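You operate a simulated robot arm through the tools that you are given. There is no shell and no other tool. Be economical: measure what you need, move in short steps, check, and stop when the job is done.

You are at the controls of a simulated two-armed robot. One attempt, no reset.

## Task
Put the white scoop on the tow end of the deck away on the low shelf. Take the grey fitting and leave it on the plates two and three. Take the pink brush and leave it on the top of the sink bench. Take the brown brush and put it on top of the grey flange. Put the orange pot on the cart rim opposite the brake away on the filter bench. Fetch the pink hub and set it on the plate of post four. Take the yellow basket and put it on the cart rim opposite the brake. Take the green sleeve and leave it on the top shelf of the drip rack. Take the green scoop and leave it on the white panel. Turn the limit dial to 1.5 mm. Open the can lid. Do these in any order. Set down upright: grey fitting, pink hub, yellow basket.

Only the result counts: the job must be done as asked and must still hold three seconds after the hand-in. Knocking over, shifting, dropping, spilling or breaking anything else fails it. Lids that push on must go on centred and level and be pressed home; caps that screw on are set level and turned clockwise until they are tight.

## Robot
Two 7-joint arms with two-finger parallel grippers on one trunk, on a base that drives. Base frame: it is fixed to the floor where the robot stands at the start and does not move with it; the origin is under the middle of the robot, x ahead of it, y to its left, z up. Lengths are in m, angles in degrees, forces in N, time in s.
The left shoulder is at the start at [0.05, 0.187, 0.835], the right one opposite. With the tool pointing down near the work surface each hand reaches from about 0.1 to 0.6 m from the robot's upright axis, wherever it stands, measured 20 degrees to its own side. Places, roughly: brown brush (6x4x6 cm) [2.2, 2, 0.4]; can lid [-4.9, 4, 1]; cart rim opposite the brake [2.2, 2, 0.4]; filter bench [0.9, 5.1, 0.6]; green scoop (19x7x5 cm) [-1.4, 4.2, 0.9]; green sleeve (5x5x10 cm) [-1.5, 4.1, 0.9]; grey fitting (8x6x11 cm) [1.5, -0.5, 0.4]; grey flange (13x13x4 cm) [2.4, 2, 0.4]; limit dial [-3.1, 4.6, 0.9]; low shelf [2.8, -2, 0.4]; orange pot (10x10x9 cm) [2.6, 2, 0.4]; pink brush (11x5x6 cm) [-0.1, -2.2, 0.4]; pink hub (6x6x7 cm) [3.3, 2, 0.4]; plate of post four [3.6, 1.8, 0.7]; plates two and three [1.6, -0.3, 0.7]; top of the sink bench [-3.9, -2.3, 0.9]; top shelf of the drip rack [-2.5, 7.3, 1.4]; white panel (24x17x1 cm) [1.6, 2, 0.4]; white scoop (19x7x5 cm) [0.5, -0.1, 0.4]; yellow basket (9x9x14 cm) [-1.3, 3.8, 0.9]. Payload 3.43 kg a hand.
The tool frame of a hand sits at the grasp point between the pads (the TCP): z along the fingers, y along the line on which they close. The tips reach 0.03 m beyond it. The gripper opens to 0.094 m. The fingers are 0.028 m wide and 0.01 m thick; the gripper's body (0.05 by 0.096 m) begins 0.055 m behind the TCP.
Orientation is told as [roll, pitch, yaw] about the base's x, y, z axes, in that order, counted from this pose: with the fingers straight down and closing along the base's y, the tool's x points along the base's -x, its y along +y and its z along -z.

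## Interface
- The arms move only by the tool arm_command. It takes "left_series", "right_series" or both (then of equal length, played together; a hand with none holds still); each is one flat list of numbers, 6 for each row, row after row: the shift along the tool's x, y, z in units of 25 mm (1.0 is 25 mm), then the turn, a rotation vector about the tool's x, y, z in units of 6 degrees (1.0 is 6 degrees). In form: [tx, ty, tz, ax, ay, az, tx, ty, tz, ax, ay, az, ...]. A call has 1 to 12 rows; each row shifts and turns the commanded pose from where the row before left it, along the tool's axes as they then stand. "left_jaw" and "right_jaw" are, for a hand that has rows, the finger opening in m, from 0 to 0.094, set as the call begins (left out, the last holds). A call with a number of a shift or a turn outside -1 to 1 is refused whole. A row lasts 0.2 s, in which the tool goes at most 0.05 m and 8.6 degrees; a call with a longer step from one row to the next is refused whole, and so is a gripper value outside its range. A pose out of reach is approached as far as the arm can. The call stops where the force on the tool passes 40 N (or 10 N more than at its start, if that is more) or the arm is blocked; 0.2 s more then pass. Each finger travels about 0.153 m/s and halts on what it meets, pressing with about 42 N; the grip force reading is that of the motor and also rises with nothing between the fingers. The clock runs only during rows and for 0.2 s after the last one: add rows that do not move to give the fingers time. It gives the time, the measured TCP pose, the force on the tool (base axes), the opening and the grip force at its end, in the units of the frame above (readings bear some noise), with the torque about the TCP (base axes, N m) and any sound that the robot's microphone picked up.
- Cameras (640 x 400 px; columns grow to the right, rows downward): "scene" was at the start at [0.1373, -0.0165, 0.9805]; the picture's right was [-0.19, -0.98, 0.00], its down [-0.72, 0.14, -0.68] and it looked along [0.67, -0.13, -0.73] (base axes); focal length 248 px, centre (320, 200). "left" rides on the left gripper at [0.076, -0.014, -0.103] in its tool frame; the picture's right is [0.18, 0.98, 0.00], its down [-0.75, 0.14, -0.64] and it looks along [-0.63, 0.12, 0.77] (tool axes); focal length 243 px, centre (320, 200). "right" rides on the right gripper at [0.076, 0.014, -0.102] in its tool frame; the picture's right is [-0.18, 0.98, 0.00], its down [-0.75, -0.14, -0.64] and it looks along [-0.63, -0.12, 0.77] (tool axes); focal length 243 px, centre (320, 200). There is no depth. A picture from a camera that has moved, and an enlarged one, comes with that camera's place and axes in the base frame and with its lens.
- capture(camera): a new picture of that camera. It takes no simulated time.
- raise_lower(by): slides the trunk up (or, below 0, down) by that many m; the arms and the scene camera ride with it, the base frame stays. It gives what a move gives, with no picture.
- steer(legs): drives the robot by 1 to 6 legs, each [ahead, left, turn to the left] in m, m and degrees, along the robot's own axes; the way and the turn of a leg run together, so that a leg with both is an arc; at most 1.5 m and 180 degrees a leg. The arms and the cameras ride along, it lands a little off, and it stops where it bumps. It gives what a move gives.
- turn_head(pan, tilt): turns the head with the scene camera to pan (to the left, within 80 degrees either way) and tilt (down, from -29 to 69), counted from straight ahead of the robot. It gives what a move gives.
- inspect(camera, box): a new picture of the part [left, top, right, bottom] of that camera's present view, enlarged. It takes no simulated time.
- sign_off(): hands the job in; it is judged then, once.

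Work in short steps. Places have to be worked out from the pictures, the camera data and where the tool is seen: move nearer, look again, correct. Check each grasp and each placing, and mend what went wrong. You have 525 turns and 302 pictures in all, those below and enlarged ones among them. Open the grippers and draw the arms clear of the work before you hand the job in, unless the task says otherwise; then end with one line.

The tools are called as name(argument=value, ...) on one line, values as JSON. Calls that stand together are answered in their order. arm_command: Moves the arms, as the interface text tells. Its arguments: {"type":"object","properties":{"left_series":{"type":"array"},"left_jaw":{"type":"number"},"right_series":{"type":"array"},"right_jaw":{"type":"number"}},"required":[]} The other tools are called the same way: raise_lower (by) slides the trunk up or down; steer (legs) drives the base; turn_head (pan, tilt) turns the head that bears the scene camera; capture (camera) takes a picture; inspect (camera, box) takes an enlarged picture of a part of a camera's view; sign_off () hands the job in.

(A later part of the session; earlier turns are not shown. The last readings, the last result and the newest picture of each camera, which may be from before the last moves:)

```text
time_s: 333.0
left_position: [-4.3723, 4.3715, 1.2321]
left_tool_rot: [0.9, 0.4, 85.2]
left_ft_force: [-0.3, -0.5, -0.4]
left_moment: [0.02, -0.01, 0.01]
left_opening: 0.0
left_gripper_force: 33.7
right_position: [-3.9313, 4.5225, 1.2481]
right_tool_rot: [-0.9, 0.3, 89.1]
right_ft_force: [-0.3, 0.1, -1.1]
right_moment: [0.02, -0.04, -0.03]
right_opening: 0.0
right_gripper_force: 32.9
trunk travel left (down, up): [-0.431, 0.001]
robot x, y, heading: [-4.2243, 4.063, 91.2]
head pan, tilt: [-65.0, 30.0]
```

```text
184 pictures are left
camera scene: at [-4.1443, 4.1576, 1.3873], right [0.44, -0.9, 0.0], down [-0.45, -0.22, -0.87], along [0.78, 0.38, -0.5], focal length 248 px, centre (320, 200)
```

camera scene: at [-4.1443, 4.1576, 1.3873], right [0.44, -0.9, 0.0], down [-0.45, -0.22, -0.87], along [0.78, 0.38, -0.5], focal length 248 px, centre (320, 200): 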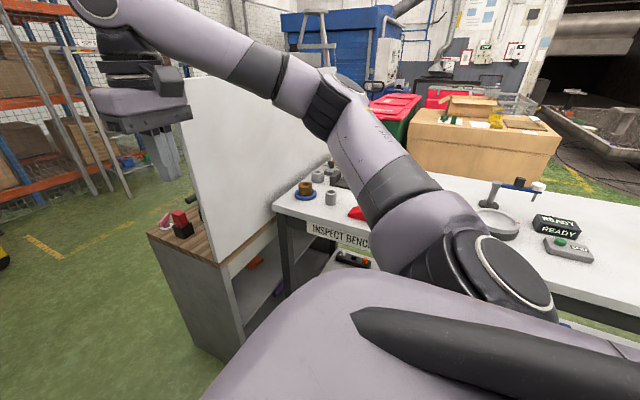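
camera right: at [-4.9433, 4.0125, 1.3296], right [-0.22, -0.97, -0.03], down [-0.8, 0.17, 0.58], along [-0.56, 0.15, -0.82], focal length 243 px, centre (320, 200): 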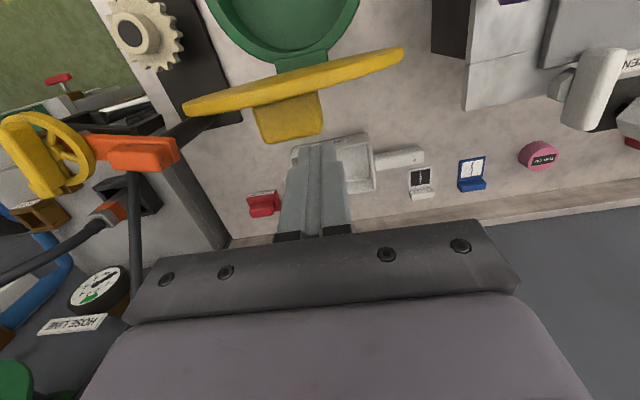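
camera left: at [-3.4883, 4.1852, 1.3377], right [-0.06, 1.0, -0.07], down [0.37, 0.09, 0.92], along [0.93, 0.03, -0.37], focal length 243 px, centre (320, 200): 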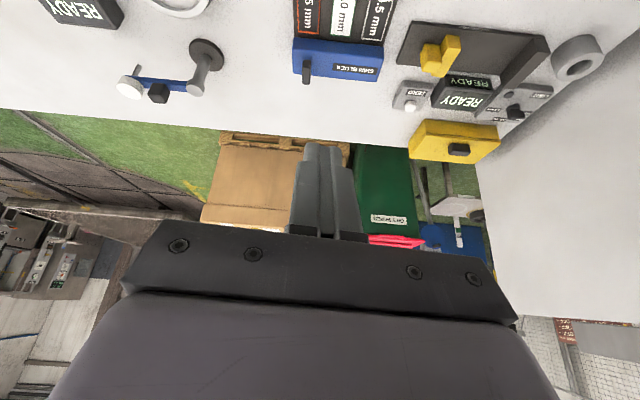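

Elbow clears the board by only ~5 cm, so I shift left 8 cm and drive north past it.

steer(legs=[[0, 0.09, -1.2], [1.3, 0, 0], [1.0, 0, 0], [0, 0, -90]])

turn_head(pan=-25, tilt=25)

capture(camera="scene")

turn_head(pan=40, tilt=10)

capture(camera="scene")

```text
time_s: 348.6
left_position: [-3.9798, 6.4715, 1.2336]
left_tool_rot: [0.9, 0.5, -4.5]
left_ft_force: [0.1, 0.7, -0.5]
left_moment: [-0.01, -0.01, -0.02]
left_opening: 0.0
left_gripper_force: 33.3
right_position: [-3.828, 6.032, 1.2485]
right_tool_rot: [-0.9, 0.4, -0.7]
right_ft_force: [-0.1, 0.1, -0.6]
right_moment: [0.02, 0.01, -0.01]
right_opening: 0.0
right_gripper_force: 33.4
trunk travel left (down, up): [-0.431, 0.001]
robot x, y, heading: [-4.2886, 6.3214, 1.5]
head pan, tilt: [-65.0, 30.0]
```

```text
time_s: 349.7
left_position: [-3.9791, 6.4732, 1.2331]
left_tool_rot: [0.9, 0.6, -4.5]
left_ft_force: [0.5, 0.2, 0.1]
left_moment: [0.0, 0.0, 0.01]
left_opening: 0.0
left_gripper_force: 32.8
right_position: [-3.8277, 6.0325, 1.249]
right_tool_rot: [-0.8, 0.3, -0.6]
right_ft_force: [0.1, 0.8, 0.2]
right_moment: [-0.01, -0.02, 0.01]
right_opening: 0.0
right_gripper_force: 33.2
trunk travel left (down, up): [-0.431, 0.001]
robot x, y, heading: [-4.2888, 6.323, 1.7]
head pan, tilt: [-25.0, 25.0]
```

```text
183 pictures are left
camera scene: at [-4.147, 6.2859, 1.3953], right [-0.4, -0.92, 0.0], down [-0.39, 0.17, -0.91], along [0.83, -0.36, -0.42], focal length 248 px, centre (320, 200)
```

scene: 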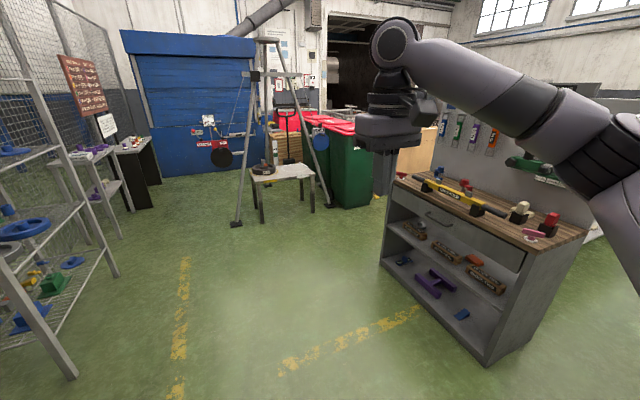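

```text
time_s: 351.0
left_position: [-3.9807, 6.4722, 1.2319]
left_tool_rot: [0.8, 0.5, -4.5]
left_ft_force: [-0.5, 0.0, 0.6]
left_moment: [0.0, 0.03, -0.03]
left_opening: 0.0003
left_gripper_force: 32.7
right_position: [-3.8278, 6.031, 1.248]
right_tool_rot: [-0.9, 0.3, -0.7]
right_ft_force: [-0.5, -0.6, 0.5]
right_moment: [0.02, -0.04, -0.01]
right_opening: 0.0
right_gripper_force: 33.0
trunk travel left (down, up): [-0.431, 0.001]
robot x, y, heading: [-4.289, 6.3213, 1.4]
head pan, tilt: [40.0, 10.0]
```

```text
182 pictures are left
camera scene: at [-4.1618, 6.3842, 1.4196], right [0.66, -0.75, 0.0], down [-0.13, -0.12, -0.98], along [0.74, 0.65, -0.17], focal length 248 px, centre (320, 200)
```

scene: 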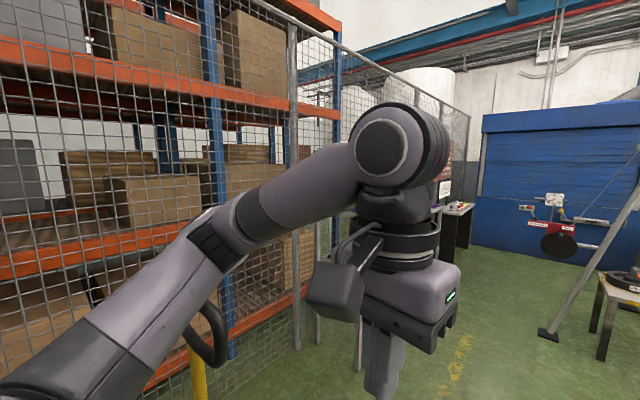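

The route east is open: north of the cupboard, then south between bench and bins. I drive there and turn to face west.

steer(legs=[[1.4, 0, -1.5], [0.6, 0, 0], [0, 0, 90], [0, 0, 90]])

turn_head(pan=50, tilt=25)

capture(camera="scene")

turn_head(pan=-50, tilt=10)

capture(camera="scene")

```text
time_s: 368.4
left_position: [-2.6379, 6.1936, 1.2318]
left_tool_rot: [0.9, 0.6, 169.8]
left_ft_force: [1.0, -0.5, 0.2]
left_moment: [0.03, -0.01, 0.0]
left_opening: 0.0
left_gripper_force: 32.4
right_position: [-2.7473, 6.6457, 1.2491]
right_tool_rot: [-1.0, 0.3, 173.7]
right_ft_force: [0.1, -0.1, 0.3]
right_moment: [0.01, -0.05, -0.01]
right_opening: 0.0
right_gripper_force: 32.7
trunk travel left (down, up): [-0.431, 0.001]
robot x, y, heading: [-2.3084, 6.3134, 176.1]
head pan, tilt: [40.0, 10.0]
```

```text
time_s: 369.2
left_position: [-2.6381, 6.1924, 1.2316]
left_tool_rot: [0.9, 0.5, 170.1]
left_ft_force: [-0.5, -0.3, -0.5]
left_moment: [0.01, -0.01, -0.02]
left_opening: 0.0
left_gripper_force: 32.9
right_position: [-2.7453, 6.6461, 1.2488]
right_tool_rot: [-0.9, 0.3, 173.8]
right_ft_force: [-0.4, -0.6, -0.4]
right_moment: [0.0, 0.0, 0.0]
right_opening: 0.0001
right_gripper_force: 33.2
trunk travel left (down, up): [-0.431, 0.001]
robot x, y, heading: [-2.3134, 6.3094, 176.2]
head pan, tilt: [50.0, 25.0]
```

```text
181 pictures are left
camera scene: at [-2.4347, 6.2485, 1.3954], right [-0.72, 0.7, 0.0], down [0.29, 0.3, -0.91], along [-0.63, -0.65, -0.42], focal length 248 px, centre (320, 200)
```

scene: 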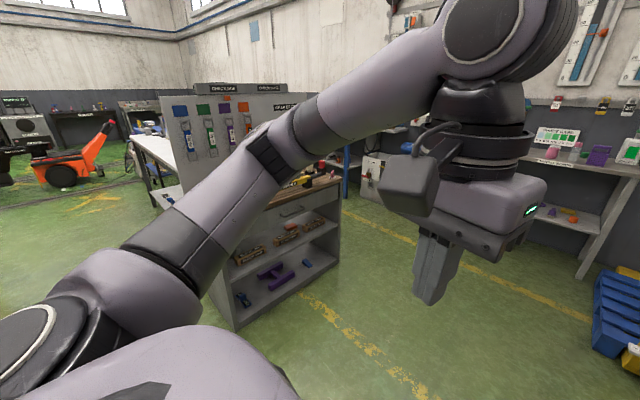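

```text
time_s: 371.0
left_position: [-2.6379, 6.1934, 1.2323]
left_tool_rot: [0.8, 0.5, 169.9]
left_ft_force: [0.2, 0.8, -0.9]
left_moment: [0.0, -0.02, 0.0]
left_opening: 0.0
left_gripper_force: 32.8
right_position: [-2.7465, 6.6464, 1.2497]
right_tool_rot: [-0.8, 0.3, 173.8]
right_ft_force: [0.3, -0.1, -0.6]
right_moment: [0.0, 0.04, -0.01]
right_opening: 0.0
right_gripper_force: 33.3
trunk travel left (down, up): [-0.431, 0.001]
robot x, y, heading: [-2.3112, 6.3098, 175.9]
head pan, tilt: [-50.0, 10.0]
```

```text
180 pictures are left
camera scene: at [-2.4254, 6.3899, 1.4196], right [0.81, 0.59, 0.0], down [0.1, -0.14, -0.98], along [-0.58, 0.8, -0.17], focal length 248 px, centre (320, 200)
```

scene: 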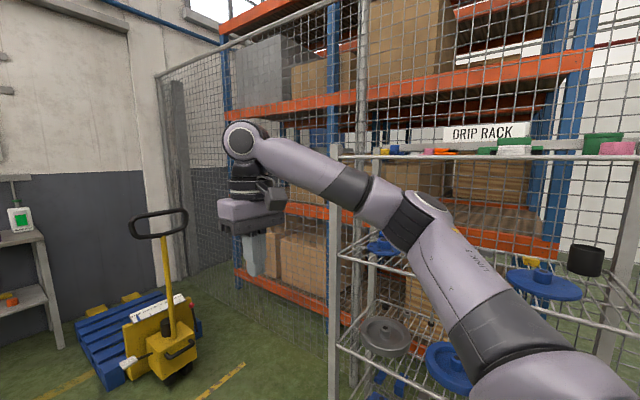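

The DRIP RACK is north of me. Now I turn square and slide south to the dial.

steer(legs=[[-0.06, 0, 4], [0, 0.8, 0], [0, 0.75, 0]])

turn_head(pan=0, tilt=40)

capture(camera="scene")

```text
time_s: 379.5
left_position: [-2.5594, 4.6061, 1.2315]
left_tool_rot: [0.9, 0.5, 174.6]
left_ft_force: [-0.6, 0.1, 0.2]
left_moment: [-0.01, -0.01, 0.0]
left_opening: 0.0001
left_gripper_force: 33.1
right_position: [-2.705, 5.049, 1.2481]
right_tool_rot: [-1.0, 0.2, 178.3]
right_ft_force: [-0.7, -0.2, 0.1]
right_moment: [0.0, -0.01, 0.0]
right_opening: 0.0
right_gripper_force: 32.9
trunk travel left (down, up): [-0.431, 0.001]
robot x, y, heading: [-2.246, 4.7507, -179.1]
head pan, tilt: [-50.0, 10.0]
```

```text
time_s: 380.7
left_position: [-2.5593, 4.6072, 1.2309]
left_tool_rot: [0.9, 0.4, 174.6]
left_ft_force: [0.8, -0.1, 0.3]
left_moment: [0.0, 0.02, -0.01]
left_opening: 0.0
left_gripper_force: 33.2
right_position: [-2.7042, 5.0494, 1.2494]
right_tool_rot: [-0.9, 0.3, 178.5]
right_ft_force: [0.2, -0.4, 0.3]
right_moment: [0.01, 0.03, 0.03]
right_opening: 0.0001
right_gripper_force: 33.2
trunk travel left (down, up): [-0.431, 0.001]
robot x, y, heading: [-2.2505, 4.7552, -178.9]
head pan, tilt: [0.0, 40.0]
```

```text
179 pictures are left
camera scene: at [-2.3885, 4.7486, 1.372], right [-0.01, 1.0, 0.0], down [0.64, 0.01, -0.77], along [-0.77, -0.01, -0.64], focal length 248 px, centre (320, 200)
```

scene: 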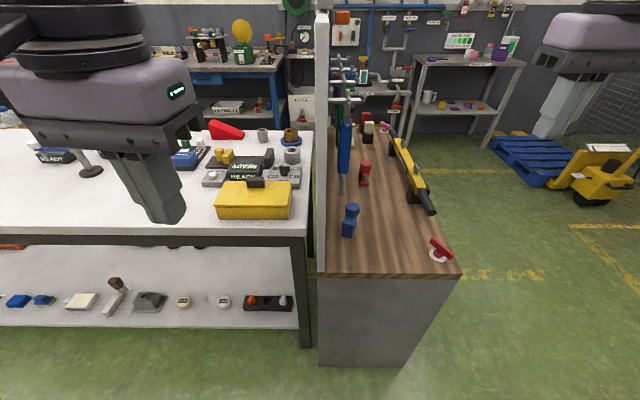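

Now I see the dial clearly, next to the pegboard. The left hand suits: I move to (−2.48, 4.81).

steer(legs=[[0.22, -0.06, -1]])

turn_head(pan=15, tilt=45)

capture(camera="scene")

inspect(camera="scene", box=[300, 120, 420, 200])

```text
time_s: 382.5
left_position: [-2.7738, 4.6718, 1.2323]
left_tool_rot: [0.9, 0.6, 173.7]
left_ft_force: [0.4, 0.1, -0.8]
left_moment: [0.01, -0.01, -0.01]
left_opening: 0.0001
left_gripper_force: 33.4
right_position: [-2.9116, 5.116, 1.248]
right_tool_rot: [-0.9, 0.3, 177.4]
right_ft_force: [0.0, 0.3, 0.4]
right_moment: [0.0, 0.03, 0.0]
right_opening: 0.0005
right_gripper_force: 33.0
trunk travel left (down, up): [-0.431, 0.001]
robot x, y, heading: [-2.462, 4.8087, 179.7]
head pan, tilt: [0.0, 40.0]
stopped in leg 1: the robot was blocked; the commanded pose is now the measured one
```

```text
time_s: 383.3
left_position: [-2.7754, 4.6717, 1.2328]
left_tool_rot: [0.9, 0.5, 173.7]
left_ft_force: [0.7, 0.6, -0.4]
left_moment: [-0.05, 0.05, 0.03]
left_opening: 0.0001
left_gripper_force: 33.5
right_position: [-2.9135, 5.1165, 1.2486]
right_tool_rot: [-0.9, 0.2, 177.3]
right_ft_force: [-0.6, -0.1, 0.0]
right_moment: [0.04, -0.04, 0.01]
right_opening: 0.0001
right_gripper_force: 32.7
trunk travel left (down, up): [-0.431, 0.001]
robot x, y, heading: [-2.4612, 4.8102, 179.9]
head pan, tilt: [15.0, 45.0]
```

```text
178 pictures are left
camera scene: at [-2.5956, 4.7893, 1.3647], right [-0.25, 0.97, 0.0], down [0.68, 0.18, -0.71], along [-0.68, -0.18, -0.71], focal length 248 px, centre (320, 200)
```

scene: 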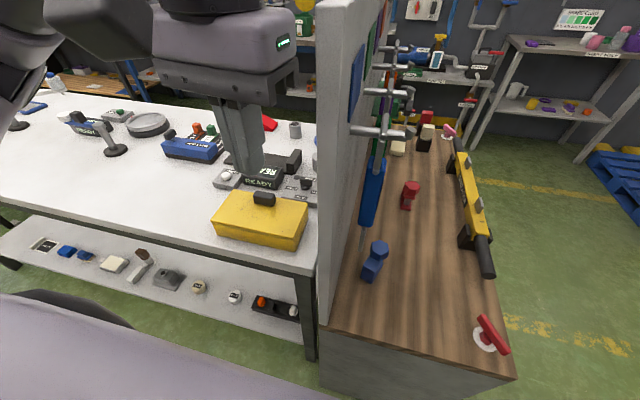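

```text
5.00 times, centred on (360, 160) of scene
camera zoom: at [-2.5956, 4.7893, 1.3647], right [-0.25, 0.97, 0.0], down [0.68, 0.18, -0.71], along [-0.68, -0.18, -0.71], focal length 1241 px, centre (120, 400)
```

zoom: 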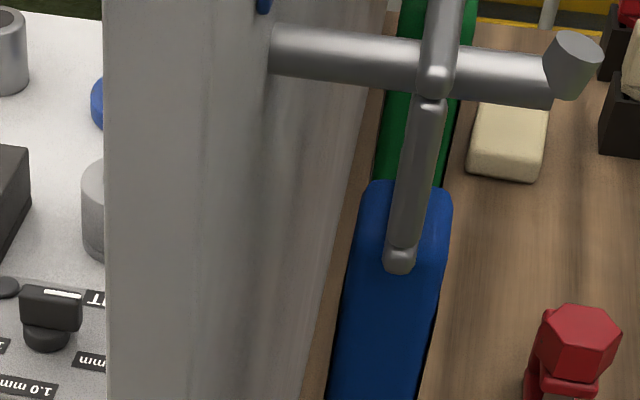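

The mark points to 0.5 (north); it must be turned 180° clockwise via east to 1.5 (south). I bring the left hand over for a top view.

arm_command(left_series=[-0.8, 0.2, 0.4, 0, 0, -1, -0.8, 0.2, 0.4, 0, 0, 0, -0.8, 0.2, 0.4, 0, 0, 0, -0.8, 0.2, 0.4, 0, 0, 0, -0.8, 0.2, 0.4, 0, 0, 0, -0.8, 0.2, 0.4, 0, 0, 0, -0.8, 0.2, 0.4, 0, 0, 0, -0.8, 0.2, 0.4, 0, 0, 0], left_jaw=0.05)

capture(camera="left")

inspect(camera="left", box=[260, 20, 400, 160])

```text
time_s: 385.1
left_position: [-2.9351, 4.6334, 1.1493]
left_tool_rot: [1.0, 0.4, 179.6]
left_ft_force: [-1.2, -0.1, -0.2]
left_moment: [0.02, 0.0, 0.01]
left_opening: 0.05
left_gripper_force: 0.2
right_position: [-2.9144, 5.1177, 1.2496]
right_tool_rot: [-0.9, 0.5, 177.4]
right_ft_force: [1.2, 0.1, 0.4]
right_moment: [0.03, -0.01, 0.02]
right_opening: 0.0
right_gripper_force: 33.1
trunk travel left (down, up): [-0.431, 0.001]
robot x, y, heading: [-2.4561, 4.8128, 179.9]
head pan, tilt: [15.0, 45.0]
```

```text
176 pictures are left
camera left: at [-2.8599, 4.6491, 1.2521], right [0.18, -0.98, 0.02], down [-0.76, -0.12, 0.64], along [-0.63, -0.13, -0.77], focal length 243 px, centre (320, 200)
```

left: 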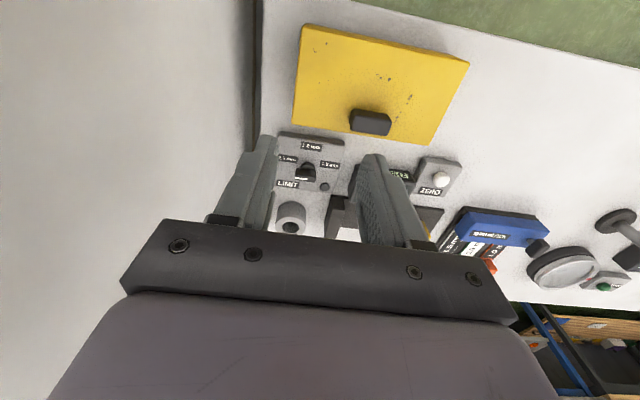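

```text
2.86 times, centred on (330, 90) of left
camera zoom: at [-2.8599, 4.6491, 1.2521], right [0.18, -0.98, 0.02], down [-0.76, -0.12, 0.64], along [-0.63, -0.13, -0.77], focal length 693 px, centre (291, 514)
```

zoom: 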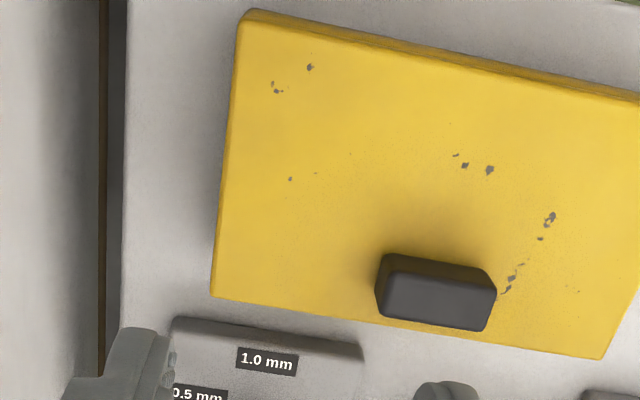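

I zoom on the dial itself.

inspect(camera="left", box=[262, 126, 352, 206])

```text
5.00 times, centred on (307, 166) of left
camera zoom: at [-2.8599, 4.6491, 1.2521], right [0.18, -0.98, 0.02], down [-0.76, -0.12, 0.64], along [-0.63, -0.13, -0.77], focal length 1213 px, centre (385, 370)
```

zoom: 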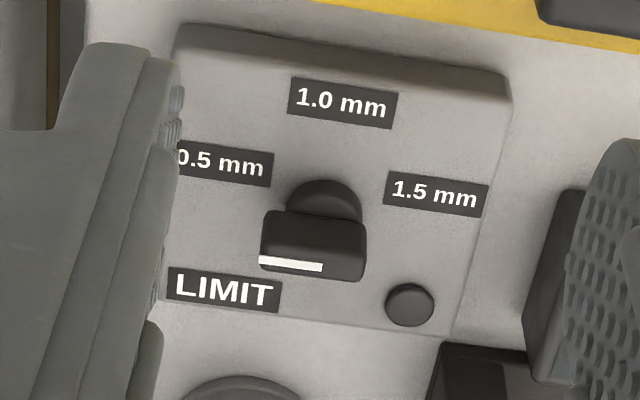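

Knob bar is at (−3.083, 4.625, 0.92), along y with its mark north; labels are 90° apart. I lower the trunk for reach and go above it; I'll turn it in two 90° grips keeping the camera side away from the pegboard.

raise_lower(by=-0.13)

arm_command(left_series=[-0.84, 0.05, 0, 0, 0, 0, -0.84, 0.05, 0, 0, 0, 0, -0.84, 0.05, 0, 0, 0, 0, -0.84, 0.05, 0, 0, 0, 0, -0.84, 0.05, 0, 0, 0, 0, -0.84, 0.05, 0, 0, 0, 0, -0.84, 0.02, 0, 0, 0, 0])

inspect(camera="left", box=[220, 60, 420, 220])

```text
time_s: 386.7
left_position: [-2.9354, 4.6335, 1.0207]
left_tool_rot: [1.0, 0.3, 179.7]
left_ft_force: [-0.3, 0.3, 1.0]
left_moment: [-0.01, 0.0, 0.01]
left_opening: 0.0502
left_gripper_force: 0.0
right_position: [-2.9137, 5.1164, 1.1183]
right_tool_rot: [-0.9, 0.3, 177.4]
right_ft_force: [0.1, -0.6, 0.1]
right_moment: [0.0, -0.02, 0.02]
right_opening: 0.0001
right_gripper_force: 33.2
trunk travel left (down, up): [-0.301, 0.131]
robot x, y, heading: [-2.4596, 4.808, 179.6]
head pan, tilt: [15.0, 45.0]
```

```text
time_s: 388.3
left_position: [-3.0785, 4.6279, 1.0198]
left_tool_rot: [1.1, 0.2, 179.3]
left_ft_force: [0.0, 0.1, 0.5]
left_moment: [-0.01, -0.03, -0.02]
left_opening: 0.0502
left_gripper_force: 0.0
right_position: [-2.9119, 5.117, 1.1183]
right_tool_rot: [-0.8, 0.3, 177.4]
right_ft_force: [0.1, -0.8, 0.6]
right_moment: [-0.05, 0.03, -0.02]
right_opening: 0.0001
right_gripper_force: 32.9
trunk travel left (down, up): [-0.301, 0.131]
robot x, y, heading: [-2.4618, 4.8137, 179.6]
head pan, tilt: [15.0, 45.0]
```

```text
2.50 times, centred on (320, 140) of left
camera zoom: at [-3.0025, 4.6439, 1.1231], right [0.17, -0.98, 0.02], down [-0.76, -0.12, 0.64], along [-0.63, -0.13, -0.77], focal length 606 px, centre (320, 350)
```

zoom: 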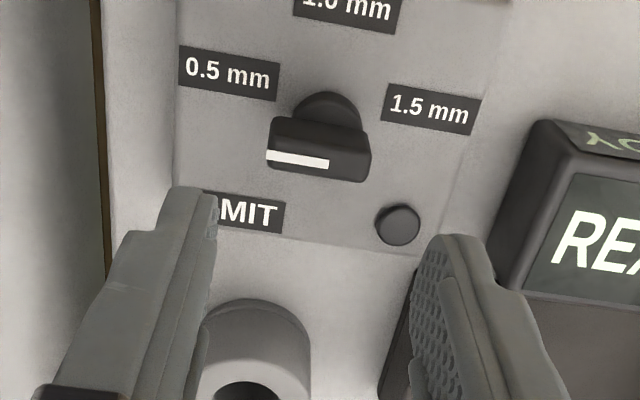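

Reachable and aligned. I lower to z≈0.945 and close on the bar's ends.

arm_command(left_series=[-0.1, 0.1, 0.5, 0, 0, 0, 0, 0, 0.5, 0, 0, 0, 0, 0, 0.5, 0, 0, 0, 0, 0, 0.5, 0, 0, 0, 0, 0, 0.5, 0, 0, 0, 0, 0, 0.5, 0, 0, 0])

capture(camera="left")

```text
time_s: 389.7
left_position: [-3.0834, 4.6215, 0.9437]
left_tool_rot: [1.1, 0.5, 179.8]
left_ft_force: [0.5, -0.2, 0.4]
left_moment: [-0.05, 0.0, 0.01]
left_opening: 0.05
left_gripper_force: 0.0
right_position: [-2.9135, 5.1161, 1.1191]
right_tool_rot: [-0.9, 0.2, 177.4]
right_ft_force: [-0.3, 0.1, 0.1]
right_moment: [0.08, 0.0, -0.01]
right_opening: 0.0
right_gripper_force: 32.8
trunk travel left (down, up): [-0.301, 0.131]
robot x, y, heading: [-2.458, 4.8114, 179.4]
head pan, tilt: [15.0, 45.0]
```

```text
172 pictures are left
camera left: at [-3.0087, 4.6379, 1.0462], right [0.18, -0.98, 0.02], down [-0.76, -0.13, 0.64], along [-0.63, -0.13, -0.77], focal length 243 px, centre (320, 200)
```

left: 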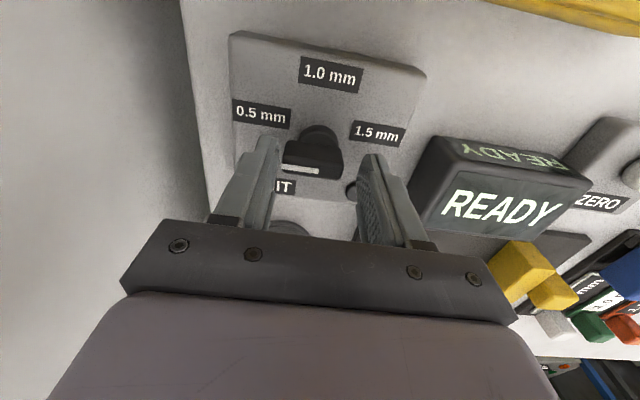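

Aligned within 5 mm; I nudge and close, then turn clockwise 90°.

arm_command(left_series=[0, -0.2, 0.15, 0, 0, 0, 0, 0, 0, 0, 0, 0])

arm_command(left_series=[0, 0, 0, 0, 0, 0, 0, 0, 0, 0, 0, 0], left_jaw=0.0)

arm_command(left_series=[0, 0, 0, 0, 0, 1, 0, 0, 0, 0, 0, 1, 0, 0, 0, 0, 0, 1, 0, 0, 0, 0, 0, 1, 0, 0, 0, 0, 0, 1])

capture(camera="left")

```text
time_s: 390.3
left_position: [-3.0839, 4.6269, 0.9407]
left_tool_rot: [1.0, 0.4, 179.7]
left_ft_force: [0.5, 0.2, 0.3]
left_moment: [-0.01, 0.0, 0.01]
left_opening: 0.0499
left_gripper_force: 0.1
right_position: [-2.9128, 5.1177, 1.1184]
right_tool_rot: [-0.9, 0.3, 177.4]
right_ft_force: [0.1, -0.4, -0.4]
right_moment: [0.0, -0.01, 0.02]
right_opening: 0.0
right_gripper_force: 32.3
trunk travel left (down, up): [-0.301, 0.131]
robot x, y, heading: [-2.4581, 4.8112, 179.7]
head pan, tilt: [15.0, 45.0]
```

```text
time_s: 390.9
left_position: [-3.0836, 4.627, 0.9403]
left_tool_rot: [0.9, 0.4, 179.7]
left_ft_force: [-0.4, -3.7, 1.3]
left_moment: [0.68, -0.14, -0.01]
left_opening: 0.0342
left_gripper_force: 44.7
right_position: [-2.9138, 5.1163, 1.1193]
right_tool_rot: [-1.0, 0.3, 177.4]
right_ft_force: [-0.3, 0.0, -0.2]
right_moment: [0.01, -0.01, 0.02]
right_opening: 0.0002
right_gripper_force: 32.5
trunk travel left (down, up): [-0.301, 0.131]
robot x, y, heading: [-2.4595, 4.8092, 179.7]
head pan, tilt: [15.0, 45.0]
```

```text
time_s: 392.1
left_position: [-3.0825, 4.629, 0.9418]
left_tool_rot: [0.4, 1.0, 149.4]
left_ft_force: [19.1, 4.1, -2.2]
left_moment: [1.04, 0.11, 0.1]
left_opening: 0.0339
left_gripper_force: 44.7
right_position: [-2.9123, 5.1168, 1.1188]
right_tool_rot: [-1.0, 0.2, 177.5]
right_ft_force: [-1.0, -0.6, -0.2]
right_moment: [0.0, -0.04, 0.01]
right_opening: 0.0001
right_gripper_force: 32.7
trunk travel left (down, up): [-0.301, 0.131]
robot x, y, heading: [-2.4587, 4.8111, 179.8]
head pan, tilt: [15.0, 45.0]
```

```text
171 pictures are left
camera left: at [-3.01, 4.6044, 1.0443], right [-0.34, -0.94, 0.01], down [-0.73, 0.27, 0.63], along [-0.6, 0.21, -0.78], focal length 243 px, centre (320, 200)
```

left: 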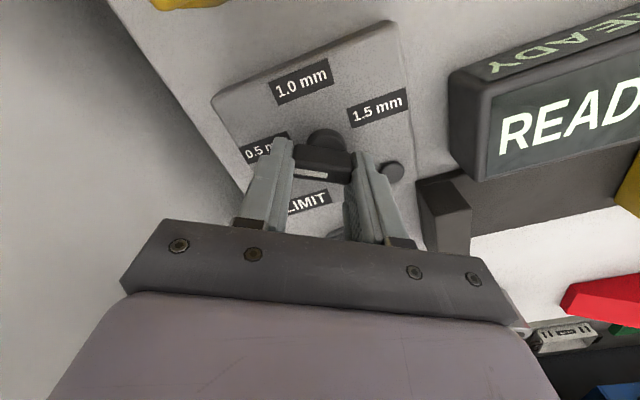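

The knob turns with the hand. I ease the lateral force and continue to 90°.

arm_command(left_series=[0.12, -0.06, 0, 0, 0, 1, 0, 0, 0, 0, 0, 1, 0, 0, 0, 0, 0, 1, 0, 0, 0, 0, 0, 1, 0, 0, 0, 0, 0, 1])

arm_command(left_series=[0, 0, 0, 0, 0, 1, 0, 0, 0, 0, 0, 1, 0, 0, 0, 0, 0, 1, 0, 0, 0, 0, 0, 1, 0, 0, 0, 0, 0, 1])

capture(camera="left")

```text
time_s: 393.3
left_position: [-3.0788, 4.629, 0.9415]
left_tool_rot: [0.0, 1.0, 119.3]
left_ft_force: [18.8, 14.8, -7.5]
left_moment: [0.25, 0.59, 0.13]
left_opening: 0.0338
left_gripper_force: 44.5
right_position: [-2.9111, 5.1178, 1.1171]
right_tool_rot: [-0.8, 0.3, 177.3]
right_ft_force: [0.0, 0.4, 0.2]
right_moment: [0.04, -0.02, -0.02]
right_opening: 0.0002
right_gripper_force: 33.2
trunk travel left (down, up): [-0.301, 0.131]
robot x, y, heading: [-2.458, 4.8108, 179.5]
head pan, tilt: [15.0, 45.0]
```

```text
time_s: 394.4
left_position: [-3.0757, 4.6284, 0.942]
left_tool_rot: [-1.0, 1.1, 93.9]
left_ft_force: [11.1, 1.3, 3.4]
left_moment: [-0.28, 0.45, 0.04]
left_opening: 0.0339
left_gripper_force: 45.1
right_position: [-2.9105, 5.1162, 1.1195]
right_tool_rot: [-0.9, 0.2, 177.5]
right_ft_force: [0.2, 0.1, 0.6]
right_moment: [0.01, 0.05, 0.03]
right_opening: 0.0001
right_gripper_force: 33.2
trunk travel left (down, up): [-0.301, 0.131]
robot x, y, heading: [-2.4594, 4.8126, 179.6]
head pan, tilt: [15.0, 45.0]
stopped in row 5 (left hand): the force on the tool passed its limit (the readings are from after the stop); the commanded pose is now the measured one
```

```text
170 pictures are left
camera left: at [-3.0589, 4.5561, 1.0446], right [-0.97, -0.25, -0.01], down [-0.21, 0.75, 0.63], along [-0.15, 0.61, -0.78], focal length 243 px, centre (320, 200)
```

left: 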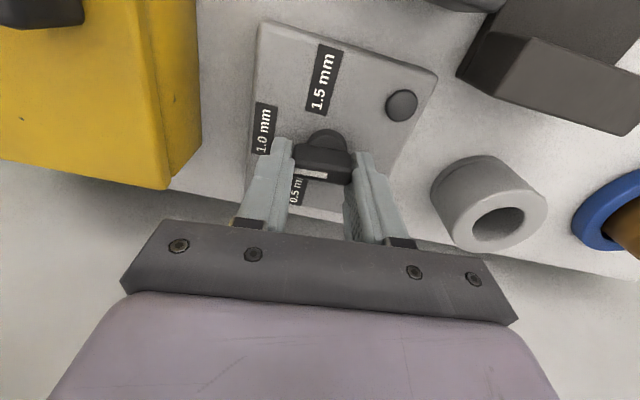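

The mark now points to 1.0 (east). I release, rise, turn the wrist back 90° and regrip across.

arm_command(left_series=[0, 0, 0, 0, 0, 0, 0, 0, -0.4, 0, 0, 0, 0, 0, -0.8, 0, 0, 0, 0, 0, -0.8, 0, 0, 0], left_jaw=0.05)

arm_command(left_series=[0, 0, 0, 0, 0, -1, 0, 0, 0, 0, 0, -1, 0, 0, 0, 0, 0, -1, 0, 0, 0, 0, 0, -1, 0, 0, 0, 0, 0, -1, 0, 0, 0, 0, 0, -1, 0, 0, 0, 0, 0, -1, 0, 0, 0, 0, 0, -1, 0, 0, 0, 0, 0, -1, 0, 0, 0, 0, 0, -1, 0, 0, 0, 0, 0, -1, 0, 0, 0, 0, 0, -1])

arm_command(left_series=[0, 0, 0, 0, 0, -1, 0, 0, 0, 0, 0, -1, 0, 0, 0, 0, 0, -0.2])

inspect(camera="left", box=[220, 60, 420, 220])

```text
time_s: 395.4
left_position: [-3.0805, 4.6301, 0.9911]
left_tool_rot: [-1.0, 1.0, 94.0]
left_ft_force: [0.9, -0.2, -0.4]
left_moment: [0.01, -0.02, -0.01]
left_opening: 0.0499
left_gripper_force: 0.1
right_position: [-2.9133, 5.1171, 1.1189]
right_tool_rot: [-0.9, 0.3, 177.5]
right_ft_force: [-0.9, -0.5, 0.8]
right_moment: [-0.02, 0.02, 0.0]
right_opening: 0.0002
right_gripper_force: 32.7
trunk travel left (down, up): [-0.301, 0.131]
robot x, y, heading: [-2.4582, 4.8112, 179.6]
head pan, tilt: [15.0, 45.0]
```

```text
time_s: 398.0
left_position: [-3.0808, 4.6286, 0.9896]
left_tool_rot: [0.7, 1.1, 166.1]
left_ft_force: [0.6, -0.2, 0.1]
left_moment: [0.03, -0.01, -0.02]
left_opening: 0.0499
left_gripper_force: 0.1
right_position: [-2.913, 5.1167, 1.1187]
right_tool_rot: [-0.9, 0.3, 177.5]
right_ft_force: [0.3, 0.6, 0.0]
right_moment: [0.0, 0.02, 0.01]
right_opening: 0.0
right_gripper_force: 32.6
trunk travel left (down, up): [-0.301, 0.131]
robot x, y, heading: [-2.4607, 4.8114, 179.5]
head pan, tilt: [15.0, 45.0]
```

```text
time_s: 398.8
left_position: [-3.0798, 4.6286, 0.9895]
left_tool_rot: [0.8, 1.0, 179.3]
left_ft_force: [-0.6, 0.9, -0.1]
left_moment: [0.01, 0.0, 0.0]
left_opening: 0.0501
left_gripper_force: 0.2
right_position: [-2.9131, 5.1172, 1.1184]
right_tool_rot: [-0.8, 0.4, 177.4]
right_ft_force: [0.8, 0.8, 0.3]
right_moment: [0.04, -0.01, 0.01]
right_opening: 0.0001
right_gripper_force: 33.3
trunk travel left (down, up): [-0.301, 0.131]
robot x, y, heading: [-2.4584, 4.8097, 179.5]
head pan, tilt: [15.0, 45.0]
```

```text
2.50 times, centred on (320, 140) of left
camera zoom: at [-3.0056, 4.6448, 1.0926], right [0.17, -0.98, 0.02], down [-0.77, -0.12, 0.63], along [-0.62, -0.12, -0.78], focal length 606 px, centre (320, 350)
```

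zoom: 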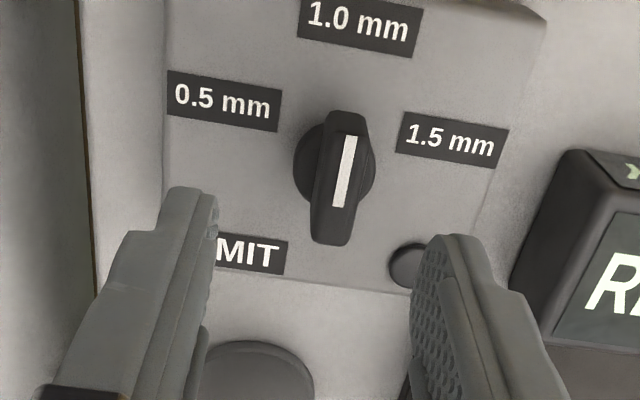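

The mark clearly points to 1.0. I lower, grip across the bar, and turn another 90° clockwise.

arm_command(left_series=[0, 0.12, 0.5, 0, 0, 0, 0, 0, 0.5, 0, 0, 0, 0, 0, 0.5, 0, 0, 0, 0, 0, 0.45, 0, 0, 0])

arm_command(left_series=[0, 0, 0, 0, 0, 0, 0, 0, 0, 0, 0, 0, 0, 0, 0, 0, 0, 0], left_jaw=0.0)

arm_command(left_series=[0, 0, 0, 0, 0, 1, 0, 0, 0, 0, 0, 1, 0, 0, 0, 0, 0, 1, 0, 0, 0, 0, 0, 1, 0, 0, 0, 0, 0, 1])

capture(camera="left")

```text
time_s: 399.8
left_position: [-3.077, 4.6246, 0.9413]
left_tool_rot: [0.9, 1.0, 179.3]
left_ft_force: [-0.3, -0.3, 0.9]
left_moment: [0.02, -0.01, 0.01]
left_opening: 0.0502
left_gripper_force: 0.0
right_position: [-2.9122, 5.1175, 1.1176]
right_tool_rot: [-0.9, 0.3, 177.3]
right_ft_force: [-0.1, 0.3, -0.5]
right_moment: [0.0, 0.01, 0.04]
right_opening: 0.0
right_gripper_force: 32.8
trunk travel left (down, up): [-0.301, 0.131]
robot x, y, heading: [-2.4596, 4.8122, 179.8]
head pan, tilt: [15.0, 45.0]
```

```text
time_s: 400.6
left_position: [-3.0773, 4.6231, 0.9395]
left_tool_rot: [1.0, 0.8, 179.3]
left_ft_force: [-1.3, -5.0, 0.6]
left_moment: [-0.1, 0.22, 0.05]
left_opening: 0.0254
left_gripper_force: 45.1
right_position: [-2.9132, 5.1163, 1.1188]
right_tool_rot: [-0.9, 0.3, 177.5]
right_ft_force: [0.0, -0.3, -0.3]
right_moment: [-0.02, -0.01, -0.01]
right_opening: 0.0
right_gripper_force: 32.8
trunk travel left (down, up): [-0.301, 0.131]
robot x, y, heading: [-2.4573, 4.8102, 179.8]
head pan, tilt: [15.0, 45.0]
```

```text
time_s: 401.8
left_position: [-3.0776, 4.6219, 0.9405]
left_tool_rot: [0.4, 1.4, 149.2]
left_ft_force: [1.6, -17.0, 6.3]
left_moment: [-0.53, -0.06, 0.03]
left_opening: 0.0255
left_gripper_force: 45.3
right_position: [-2.9119, 5.1147, 1.1201]
right_tool_rot: [-1.0, 0.2, 177.5]
right_ft_force: [0.2, 0.0, 0.0]
right_moment: [-0.01, 0.0, 0.04]
right_opening: 0.0
right_gripper_force: 32.9
trunk travel left (down, up): [-0.301, 0.131]
robot x, y, heading: [-2.457, 4.8067, 179.8]
head pan, tilt: [15.0, 45.0]
```

```text
168 pictures are left
camera left: at [-3.0067, 4.5987, 1.0448], right [-0.34, -0.94, 0.01], down [-0.73, 0.28, 0.62], along [-0.59, 0.21, -0.78], focal length 243 px, centre (320, 200)
```

left: 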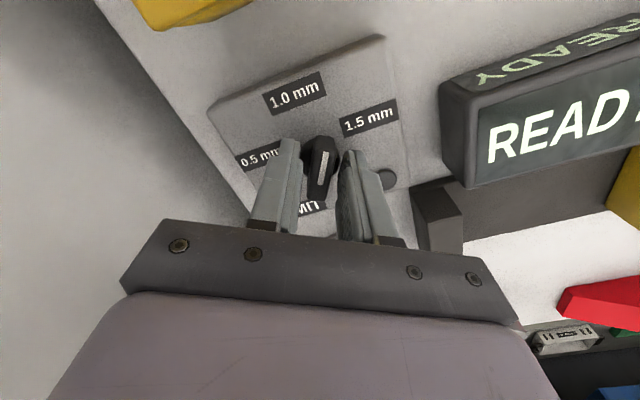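

Turning fine (mark between 1.0 and 1.5). I ease the side force and continue to 90°.

arm_command(left_series=[-0.06, 0.12, 0, 0, 0, 1, 0, 0, 0, 0, 0, 1, 0, 0, 0, 0, 0, 1, 0, 0, 0, 0, 0, 1, 0, 0, 0, 0, 0, 1])

arm_command(left_series=[0, 0, 0, 0, 0, 1, 0, 0, 0, 0, 0, 1, 0, 0, 0, 0, 0, 1, 0, 0, 0, 0, 0, 1, 0, 0, 0, 0, 0, 0.9])

capture(camera="left")

```text
time_s: 403.0
left_position: [-3.0787, 4.6217, 0.9408]
left_tool_rot: [-0.5, 1.5, 119.2]
left_ft_force: [16.9, -10.7, 4.2]
left_moment: [-1.17, -0.63, 0.0]
left_opening: 0.0257
left_gripper_force: 45.2
right_position: [-2.91, 5.1155, 1.119]
right_tool_rot: [-0.9, 0.2, 177.5]
right_ft_force: [0.4, 0.7, 0.2]
right_moment: [0.03, 0.0, 0.0]
right_opening: 0.0003
right_gripper_force: 32.4
trunk travel left (down, up): [-0.301, 0.131]
robot x, y, heading: [-2.461, 4.8145, 179.5]
head pan, tilt: [15.0, 45.0]
```

```text
time_s: 404.2
left_position: [-3.0799, 4.6222, 0.9399]
left_tool_rot: [-1.1, 1.1, 89.8]
left_ft_force: [15.9, -12.5, 0.3]
left_moment: [-1.57, -0.24, -0.04]
left_opening: 0.0255
left_gripper_force: 44.8
right_position: [-2.9121, 5.1156, 1.1189]
right_tool_rot: [-0.9, 0.1, 177.5]
right_ft_force: [-0.7, -0.1, 0.2]
right_moment: [-0.01, 0.02, 0.0]
right_opening: 0.0
right_gripper_force: 32.7
trunk travel left (down, up): [-0.301, 0.131]
robot x, y, heading: [-2.4625, 4.8105, 179.8]
head pan, tilt: [15.0, 45.0]
```

```text
167 pictures are left
camera left: at [-3.0676, 4.5486, 1.0446], right [-0.98, -0.18, -0.02], down [-0.15, 0.77, 0.62], along [-0.1, 0.62, -0.78], focal length 243 px, centre (320, 200)
```

left: 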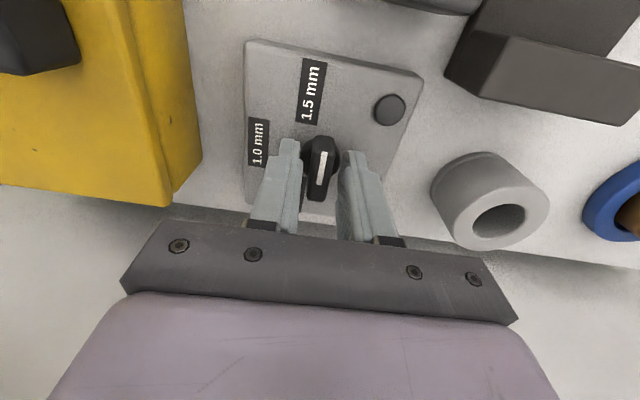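

It points to 1.5 mm. I release, rise, turn the wrist back and check the setting.

arm_command(left_series=[0, 0, 0, 0, 0, 0, 0, 0, -0.4, 0, 0, 0, 0, 0, -0.8, 0, 0, 0, 0, 0, -1, 0, 0, 0, 0, 0, -1, 0, 0, 0], left_jaw=0.06)

inspect(camera="left", box=[220, 60, 420, 220])

arm_command(left_series=[0, 0, 0, 0, 0, -1, 0, 0, 0, 0, 0, -1, 0, 0, 0, 0, 0, -1, 0, 0, 0, 0, 0, -1, 0, 0, 0, 0, 0, -1, 0, 0, 0, 0, 0, -1, 0, 0, 0, 0, 0, -1, 0, 0, 0, 0, 0, -1, 0, 0, 0, 0, 0, -1, 0, 0, 0, 0, 0, -1, 0, 0, 0, 0, 0, -1, 0, 0, 0, 0, 0, -1])

arm_command(left_series=[0, 0, -1, 0, 0, -1, 0, 0, -1, 0, 0, -1, 0.9, 0, -1, 0, 0, -1, 0.9, 0, -1, 0, 0, 0, 0.9, 0, -1, 0, 0, 0, 0.9, 0, 0, 0, 0, 0, 0.9, 0, 0, 0, 0, 0, 0.9, 0, 0, 0, 0, 0])

```text
time_s: 405.4
left_position: [-3.0767, 4.6243, 1.0181]
left_tool_rot: [-1.0, 1.0, 89.8]
left_ft_force: [0.7, -0.2, 0.8]
left_moment: [0.0, 0.02, -0.01]
left_opening: 0.0601
left_gripper_force: 0.0
left hand out of reach, approached as far as the arm can: row 5
right_position: [-2.9118, 5.1173, 1.1184]
right_tool_rot: [-0.9, 0.2, 177.4]
right_ft_force: [0.1, 0.6, 0.6]
right_moment: [-0.01, -0.01, -0.01]
right_opening: 0.0002
right_gripper_force: 32.3
trunk travel left (down, up): [-0.301, 0.131]
robot x, y, heading: [-2.4594, 4.8137, 179.6]
head pan, tilt: [15.0, 45.0]
```

```text
2.50 times, centred on (320, 140) of left
camera zoom: at [-3.0652, 4.5497, 1.1218], right [-0.98, -0.18, -0.01], down [-0.15, 0.76, 0.63], along [-0.1, 0.62, -0.78], focal length 606 px, centre (320, 350)
```

zoom: 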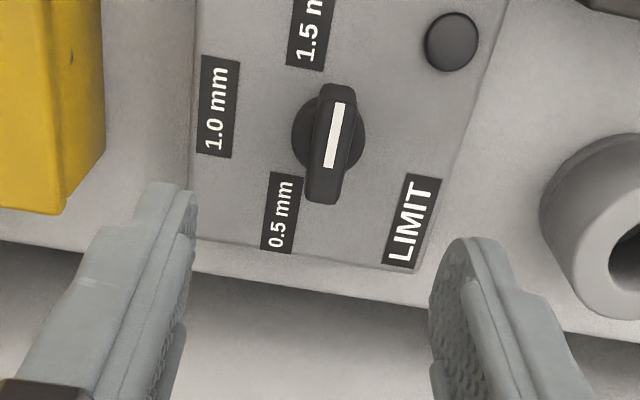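

```text
time_s: 408.0
left_position: [-3.0772, 4.624, 1.0177]
left_tool_rot: [0.5, 1.3, 162.0]
left_ft_force: [0.4, -0.4, 0.8]
left_moment: [0.01, -0.03, -0.02]
left_opening: 0.0601
left_gripper_force: 0.1
right_position: [-2.9131, 5.1178, 1.1187]
right_tool_rot: [-0.9, 0.4, 177.3]
right_ft_force: [-0.2, -0.3, -0.1]
right_moment: [0.01, -0.01, 0.02]
right_opening: 0.0
right_gripper_force: 33.4
trunk travel left (down, up): [-0.301, 0.131]
robot x, y, heading: [-2.4595, 4.8129, 179.6]
head pan, tilt: [15.0, 45.0]
```

```text
time_s: 409.8
left_position: [-2.9293, 4.6201, 1.1432]
left_tool_rot: [0.8, 1.0, 179.9]
left_ft_force: [0.3, -0.3, -0.9]
left_moment: [0.01, 0.03, 0.02]
left_opening: 0.06
left_gripper_force: 0.0
left hand out of reach, approached as far as the arm can: row 1, 2, 3
right_position: [-2.9123, 5.1161, 1.1179]
right_tool_rot: [-0.9, 0.2, 177.4]
right_ft_force: [-0.6, -0.5, 0.1]
right_moment: [0.03, 0.0, 0.01]
right_opening: 0.0
right_gripper_force: 33.3
trunk travel left (down, up): [-0.301, 0.131]
robot x, y, heading: [-2.4606, 4.8095, 179.4]
head pan, tilt: [15.0, 45.0]
```

The limit dial reads 1.5 mm. Next the cardboard-box items: I back off, raise the trunk, and turn to face east.

steer(legs=[[-0.2, 0, 0]])

raise_lower(by=0.12)

steer(legs=[[0, 0.3, 0], [0, 0, 90], [0, 0, 90]])

turn_head(pan=-10, tilt=35)

capture(camera="scene")

```text
time_s: 411.4
left_position: [-2.7305, 4.6183, 1.1456]
left_tool_rot: [1.0, 1.0, -179.7]
left_ft_force: [1.2, 0.2, -0.1]
left_moment: [0.0, 0.02, -0.02]
left_opening: 0.06
left_gripper_force: 0.0
right_position: [-2.7155, 5.1139, 1.1191]
right_tool_rot: [-0.9, 0.3, 177.8]
right_ft_force: [-0.1, -0.3, 0.6]
right_moment: [-0.02, 0.03, 0.0]
right_opening: 0.0001
right_gripper_force: 33.4
trunk travel left (down, up): [-0.301, 0.131]
robot x, y, heading: [-2.2581, 4.8091, -179.9]
head pan, tilt: [15.0, 45.0]
```

```text
time_s: 412.9
left_position: [-2.7313, 4.6179, 1.2641]
left_tool_rot: [1.0, 1.1, -179.7]
left_ft_force: [0.3, 0.3, 0.1]
left_moment: [0.01, -0.01, 0.03]
left_opening: 0.0601
left_gripper_force: 0.0
right_position: [-2.7169, 5.1128, 1.2381]
right_tool_rot: [-0.9, 0.3, 177.8]
right_ft_force: [0.6, -0.5, -0.7]
right_moment: [0.02, 0.04, -0.01]
right_opening: 0.0001
right_gripper_force: 32.7
trunk travel left (down, up): [-0.421, 0.011]
robot x, y, heading: [-2.2637, 4.8074, -180.0]
head pan, tilt: [15.0, 45.0]
```

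```text
time_s: 414.2
left_position: [-2.7305, 4.4991, 1.2636]
left_tool_rot: [0.9, 1.1, -179.1]
left_ft_force: [0.2, -0.3, 0.6]
left_moment: [0.04, 0.01, -0.01]
left_opening: 0.06
left_gripper_force: 0.1
right_position: [-2.7223, 4.9969, 1.2384]
right_tool_rot: [-1.0, 0.4, 178.5]
right_ft_force: [-0.5, -0.6, 0.2]
right_moment: [0.01, 0.0, 0.04]
right_opening: 0.0001
right_gripper_force: 33.2
trunk travel left (down, up): [-0.421, 0.011]
robot x, y, heading: [-2.2652, 4.6989, -179.1]
head pan, tilt: [15.0, 45.0]
stopped in leg 1: the robot was blocked; the commanded pose is now the measured one
```

```text
time_s: 415.1
left_position: [-2.7297, 4.5006, 1.2638]
left_tool_rot: [1.1, 1.0, -179.2]
left_ft_force: [1.0, -0.3, 0.0]
left_moment: [0.03, 0.02, 0.02]
left_opening: 0.06
left_gripper_force: 0.1
right_position: [-2.722, 4.9981, 1.238]
right_tool_rot: [-0.9, 0.4, 178.3]
right_ft_force: [-0.3, -0.1, 0.2]
right_moment: [-0.03, 0.04, 0.0]
right_opening: 0.0
right_gripper_force: 33.2
trunk travel left (down, up): [-0.421, 0.011]
robot x, y, heading: [-2.2609, 4.7031, -179.5]
head pan, tilt: [-10.0, 35.0]
```

```text
165 pictures are left
camera scene: at [-2.407, 4.7118, 1.3695], right [0.16, 0.99, 0.0], down [0.57, -0.09, -0.82], along [-0.81, 0.13, -0.57], focal length 248 px, centre (320, 200)
```

scene: 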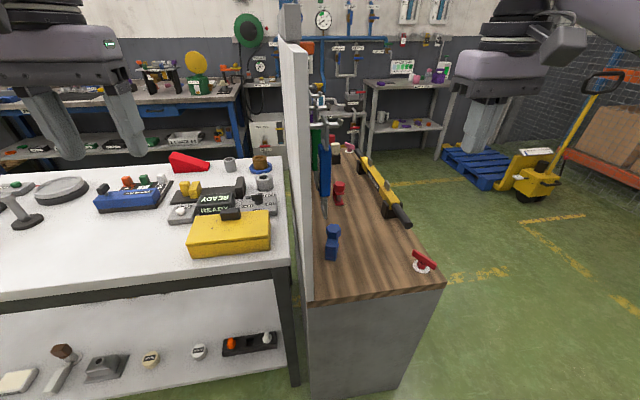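

Something blocks to the south. I look there.

turn_head(pan=80, tilt=45)

capture(camera="scene")

```text
time_s: 416.7
left_position: [-2.729, 4.5019, 1.2644]
left_tool_rot: [1.0, 1.0, -179.1]
left_ft_force: [0.2, 0.8, 0.2]
left_moment: [0.03, -0.03, 0.01]
left_opening: 0.0601
left_gripper_force: 0.0
right_position: [-2.7211, 4.998, 1.2373]
right_tool_rot: [-0.9, 0.5, 178.5]
right_ft_force: [0.0, -1.1, -0.3]
right_moment: [0.0, 0.01, 0.03]
right_opening: 0.0001
right_gripper_force: 33.4
trunk travel left (down, up): [-0.421, 0.011]
robot x, y, heading: [-2.2636, 4.7002, -178.9]
head pan, tilt: [80.0, 45.0]
```

```text
164 pictures are left
camera scene: at [-2.3329, 4.6174, 1.3547], right [-0.99, 0.16, 0.0], down [0.11, 0.7, -0.71], along [-0.11, -0.7, -0.71], focal length 248 px, centre (320, 200)
```

scene: 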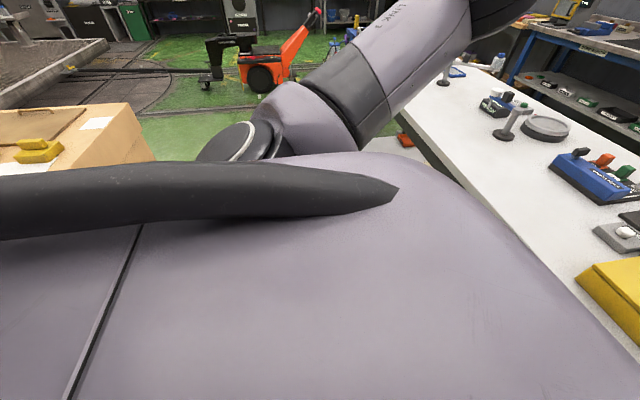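

The pallet corner caught the base. I centre between bench and pallet (x≈−2.40) and slide south; I'll work on the box from its south side.

steer(legs=[[0.14, 0, -0.7], [0, 1.35, 0]])

turn_head(pan=80, tilt=30)

capture(camera="scene")

```text
time_s: 419.7
left_position: [-2.8671, 4.3346, 1.2632]
left_tool_rot: [0.9, 1.1, -179.7]
left_ft_force: [0.3, 0.3, 1.3]
left_moment: [0.04, -0.01, 0.04]
left_opening: 0.06
left_gripper_force: 0.1
right_position: [-2.8537, 4.8405, 1.2382]
right_tool_rot: [-1.9, 0.5, 176.6]
right_ft_force: [0.5, -0.5, -0.1]
right_moment: [-0.02, -0.01, -0.02]
right_opening: 0.0
right_gripper_force: 32.7
trunk travel left (down, up): [-0.421, 0.011]
robot x, y, heading: [-2.3984, 4.533, -179.8]
head pan, tilt: [80.0, 45.0]
stopped in leg 2: the force on the tool passed its limit (the readings are from after the stop); the commanded pose is now the measured one
```

```text
time_s: 420.5
left_position: [-2.868, 4.3345, 1.2647]
left_tool_rot: [0.9, 1.1, -179.8]
left_ft_force: [0.5, -0.6, -0.1]
left_moment: [-0.02, 0.0, 0.01]
left_opening: 0.0603
left_gripper_force: 0.1
right_position: [-2.8539, 4.8406, 1.2383]
right_tool_rot: [-2.0, 0.6, 176.6]
right_ft_force: [-0.5, 1.1, 0.1]
right_moment: [0.01, -0.03, 0.03]
right_opening: 0.0
right_gripper_force: 33.3
trunk travel left (down, up): [-0.421, 0.011]
robot x, y, heading: [-2.3996, 4.5262, -179.8]
head pan, tilt: [80.0, 30.0]
```

```text
163 pictures are left
camera scene: at [-2.4717, 4.4381, 1.3773], right [-0.99, 0.17, 0.0], down [0.09, 0.49, -0.87], along [-0.15, -0.85, -0.5], focal length 248 px, centre (320, 200)
```

scene: 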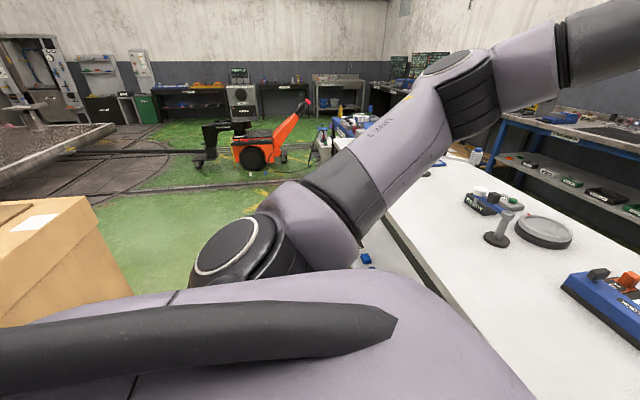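

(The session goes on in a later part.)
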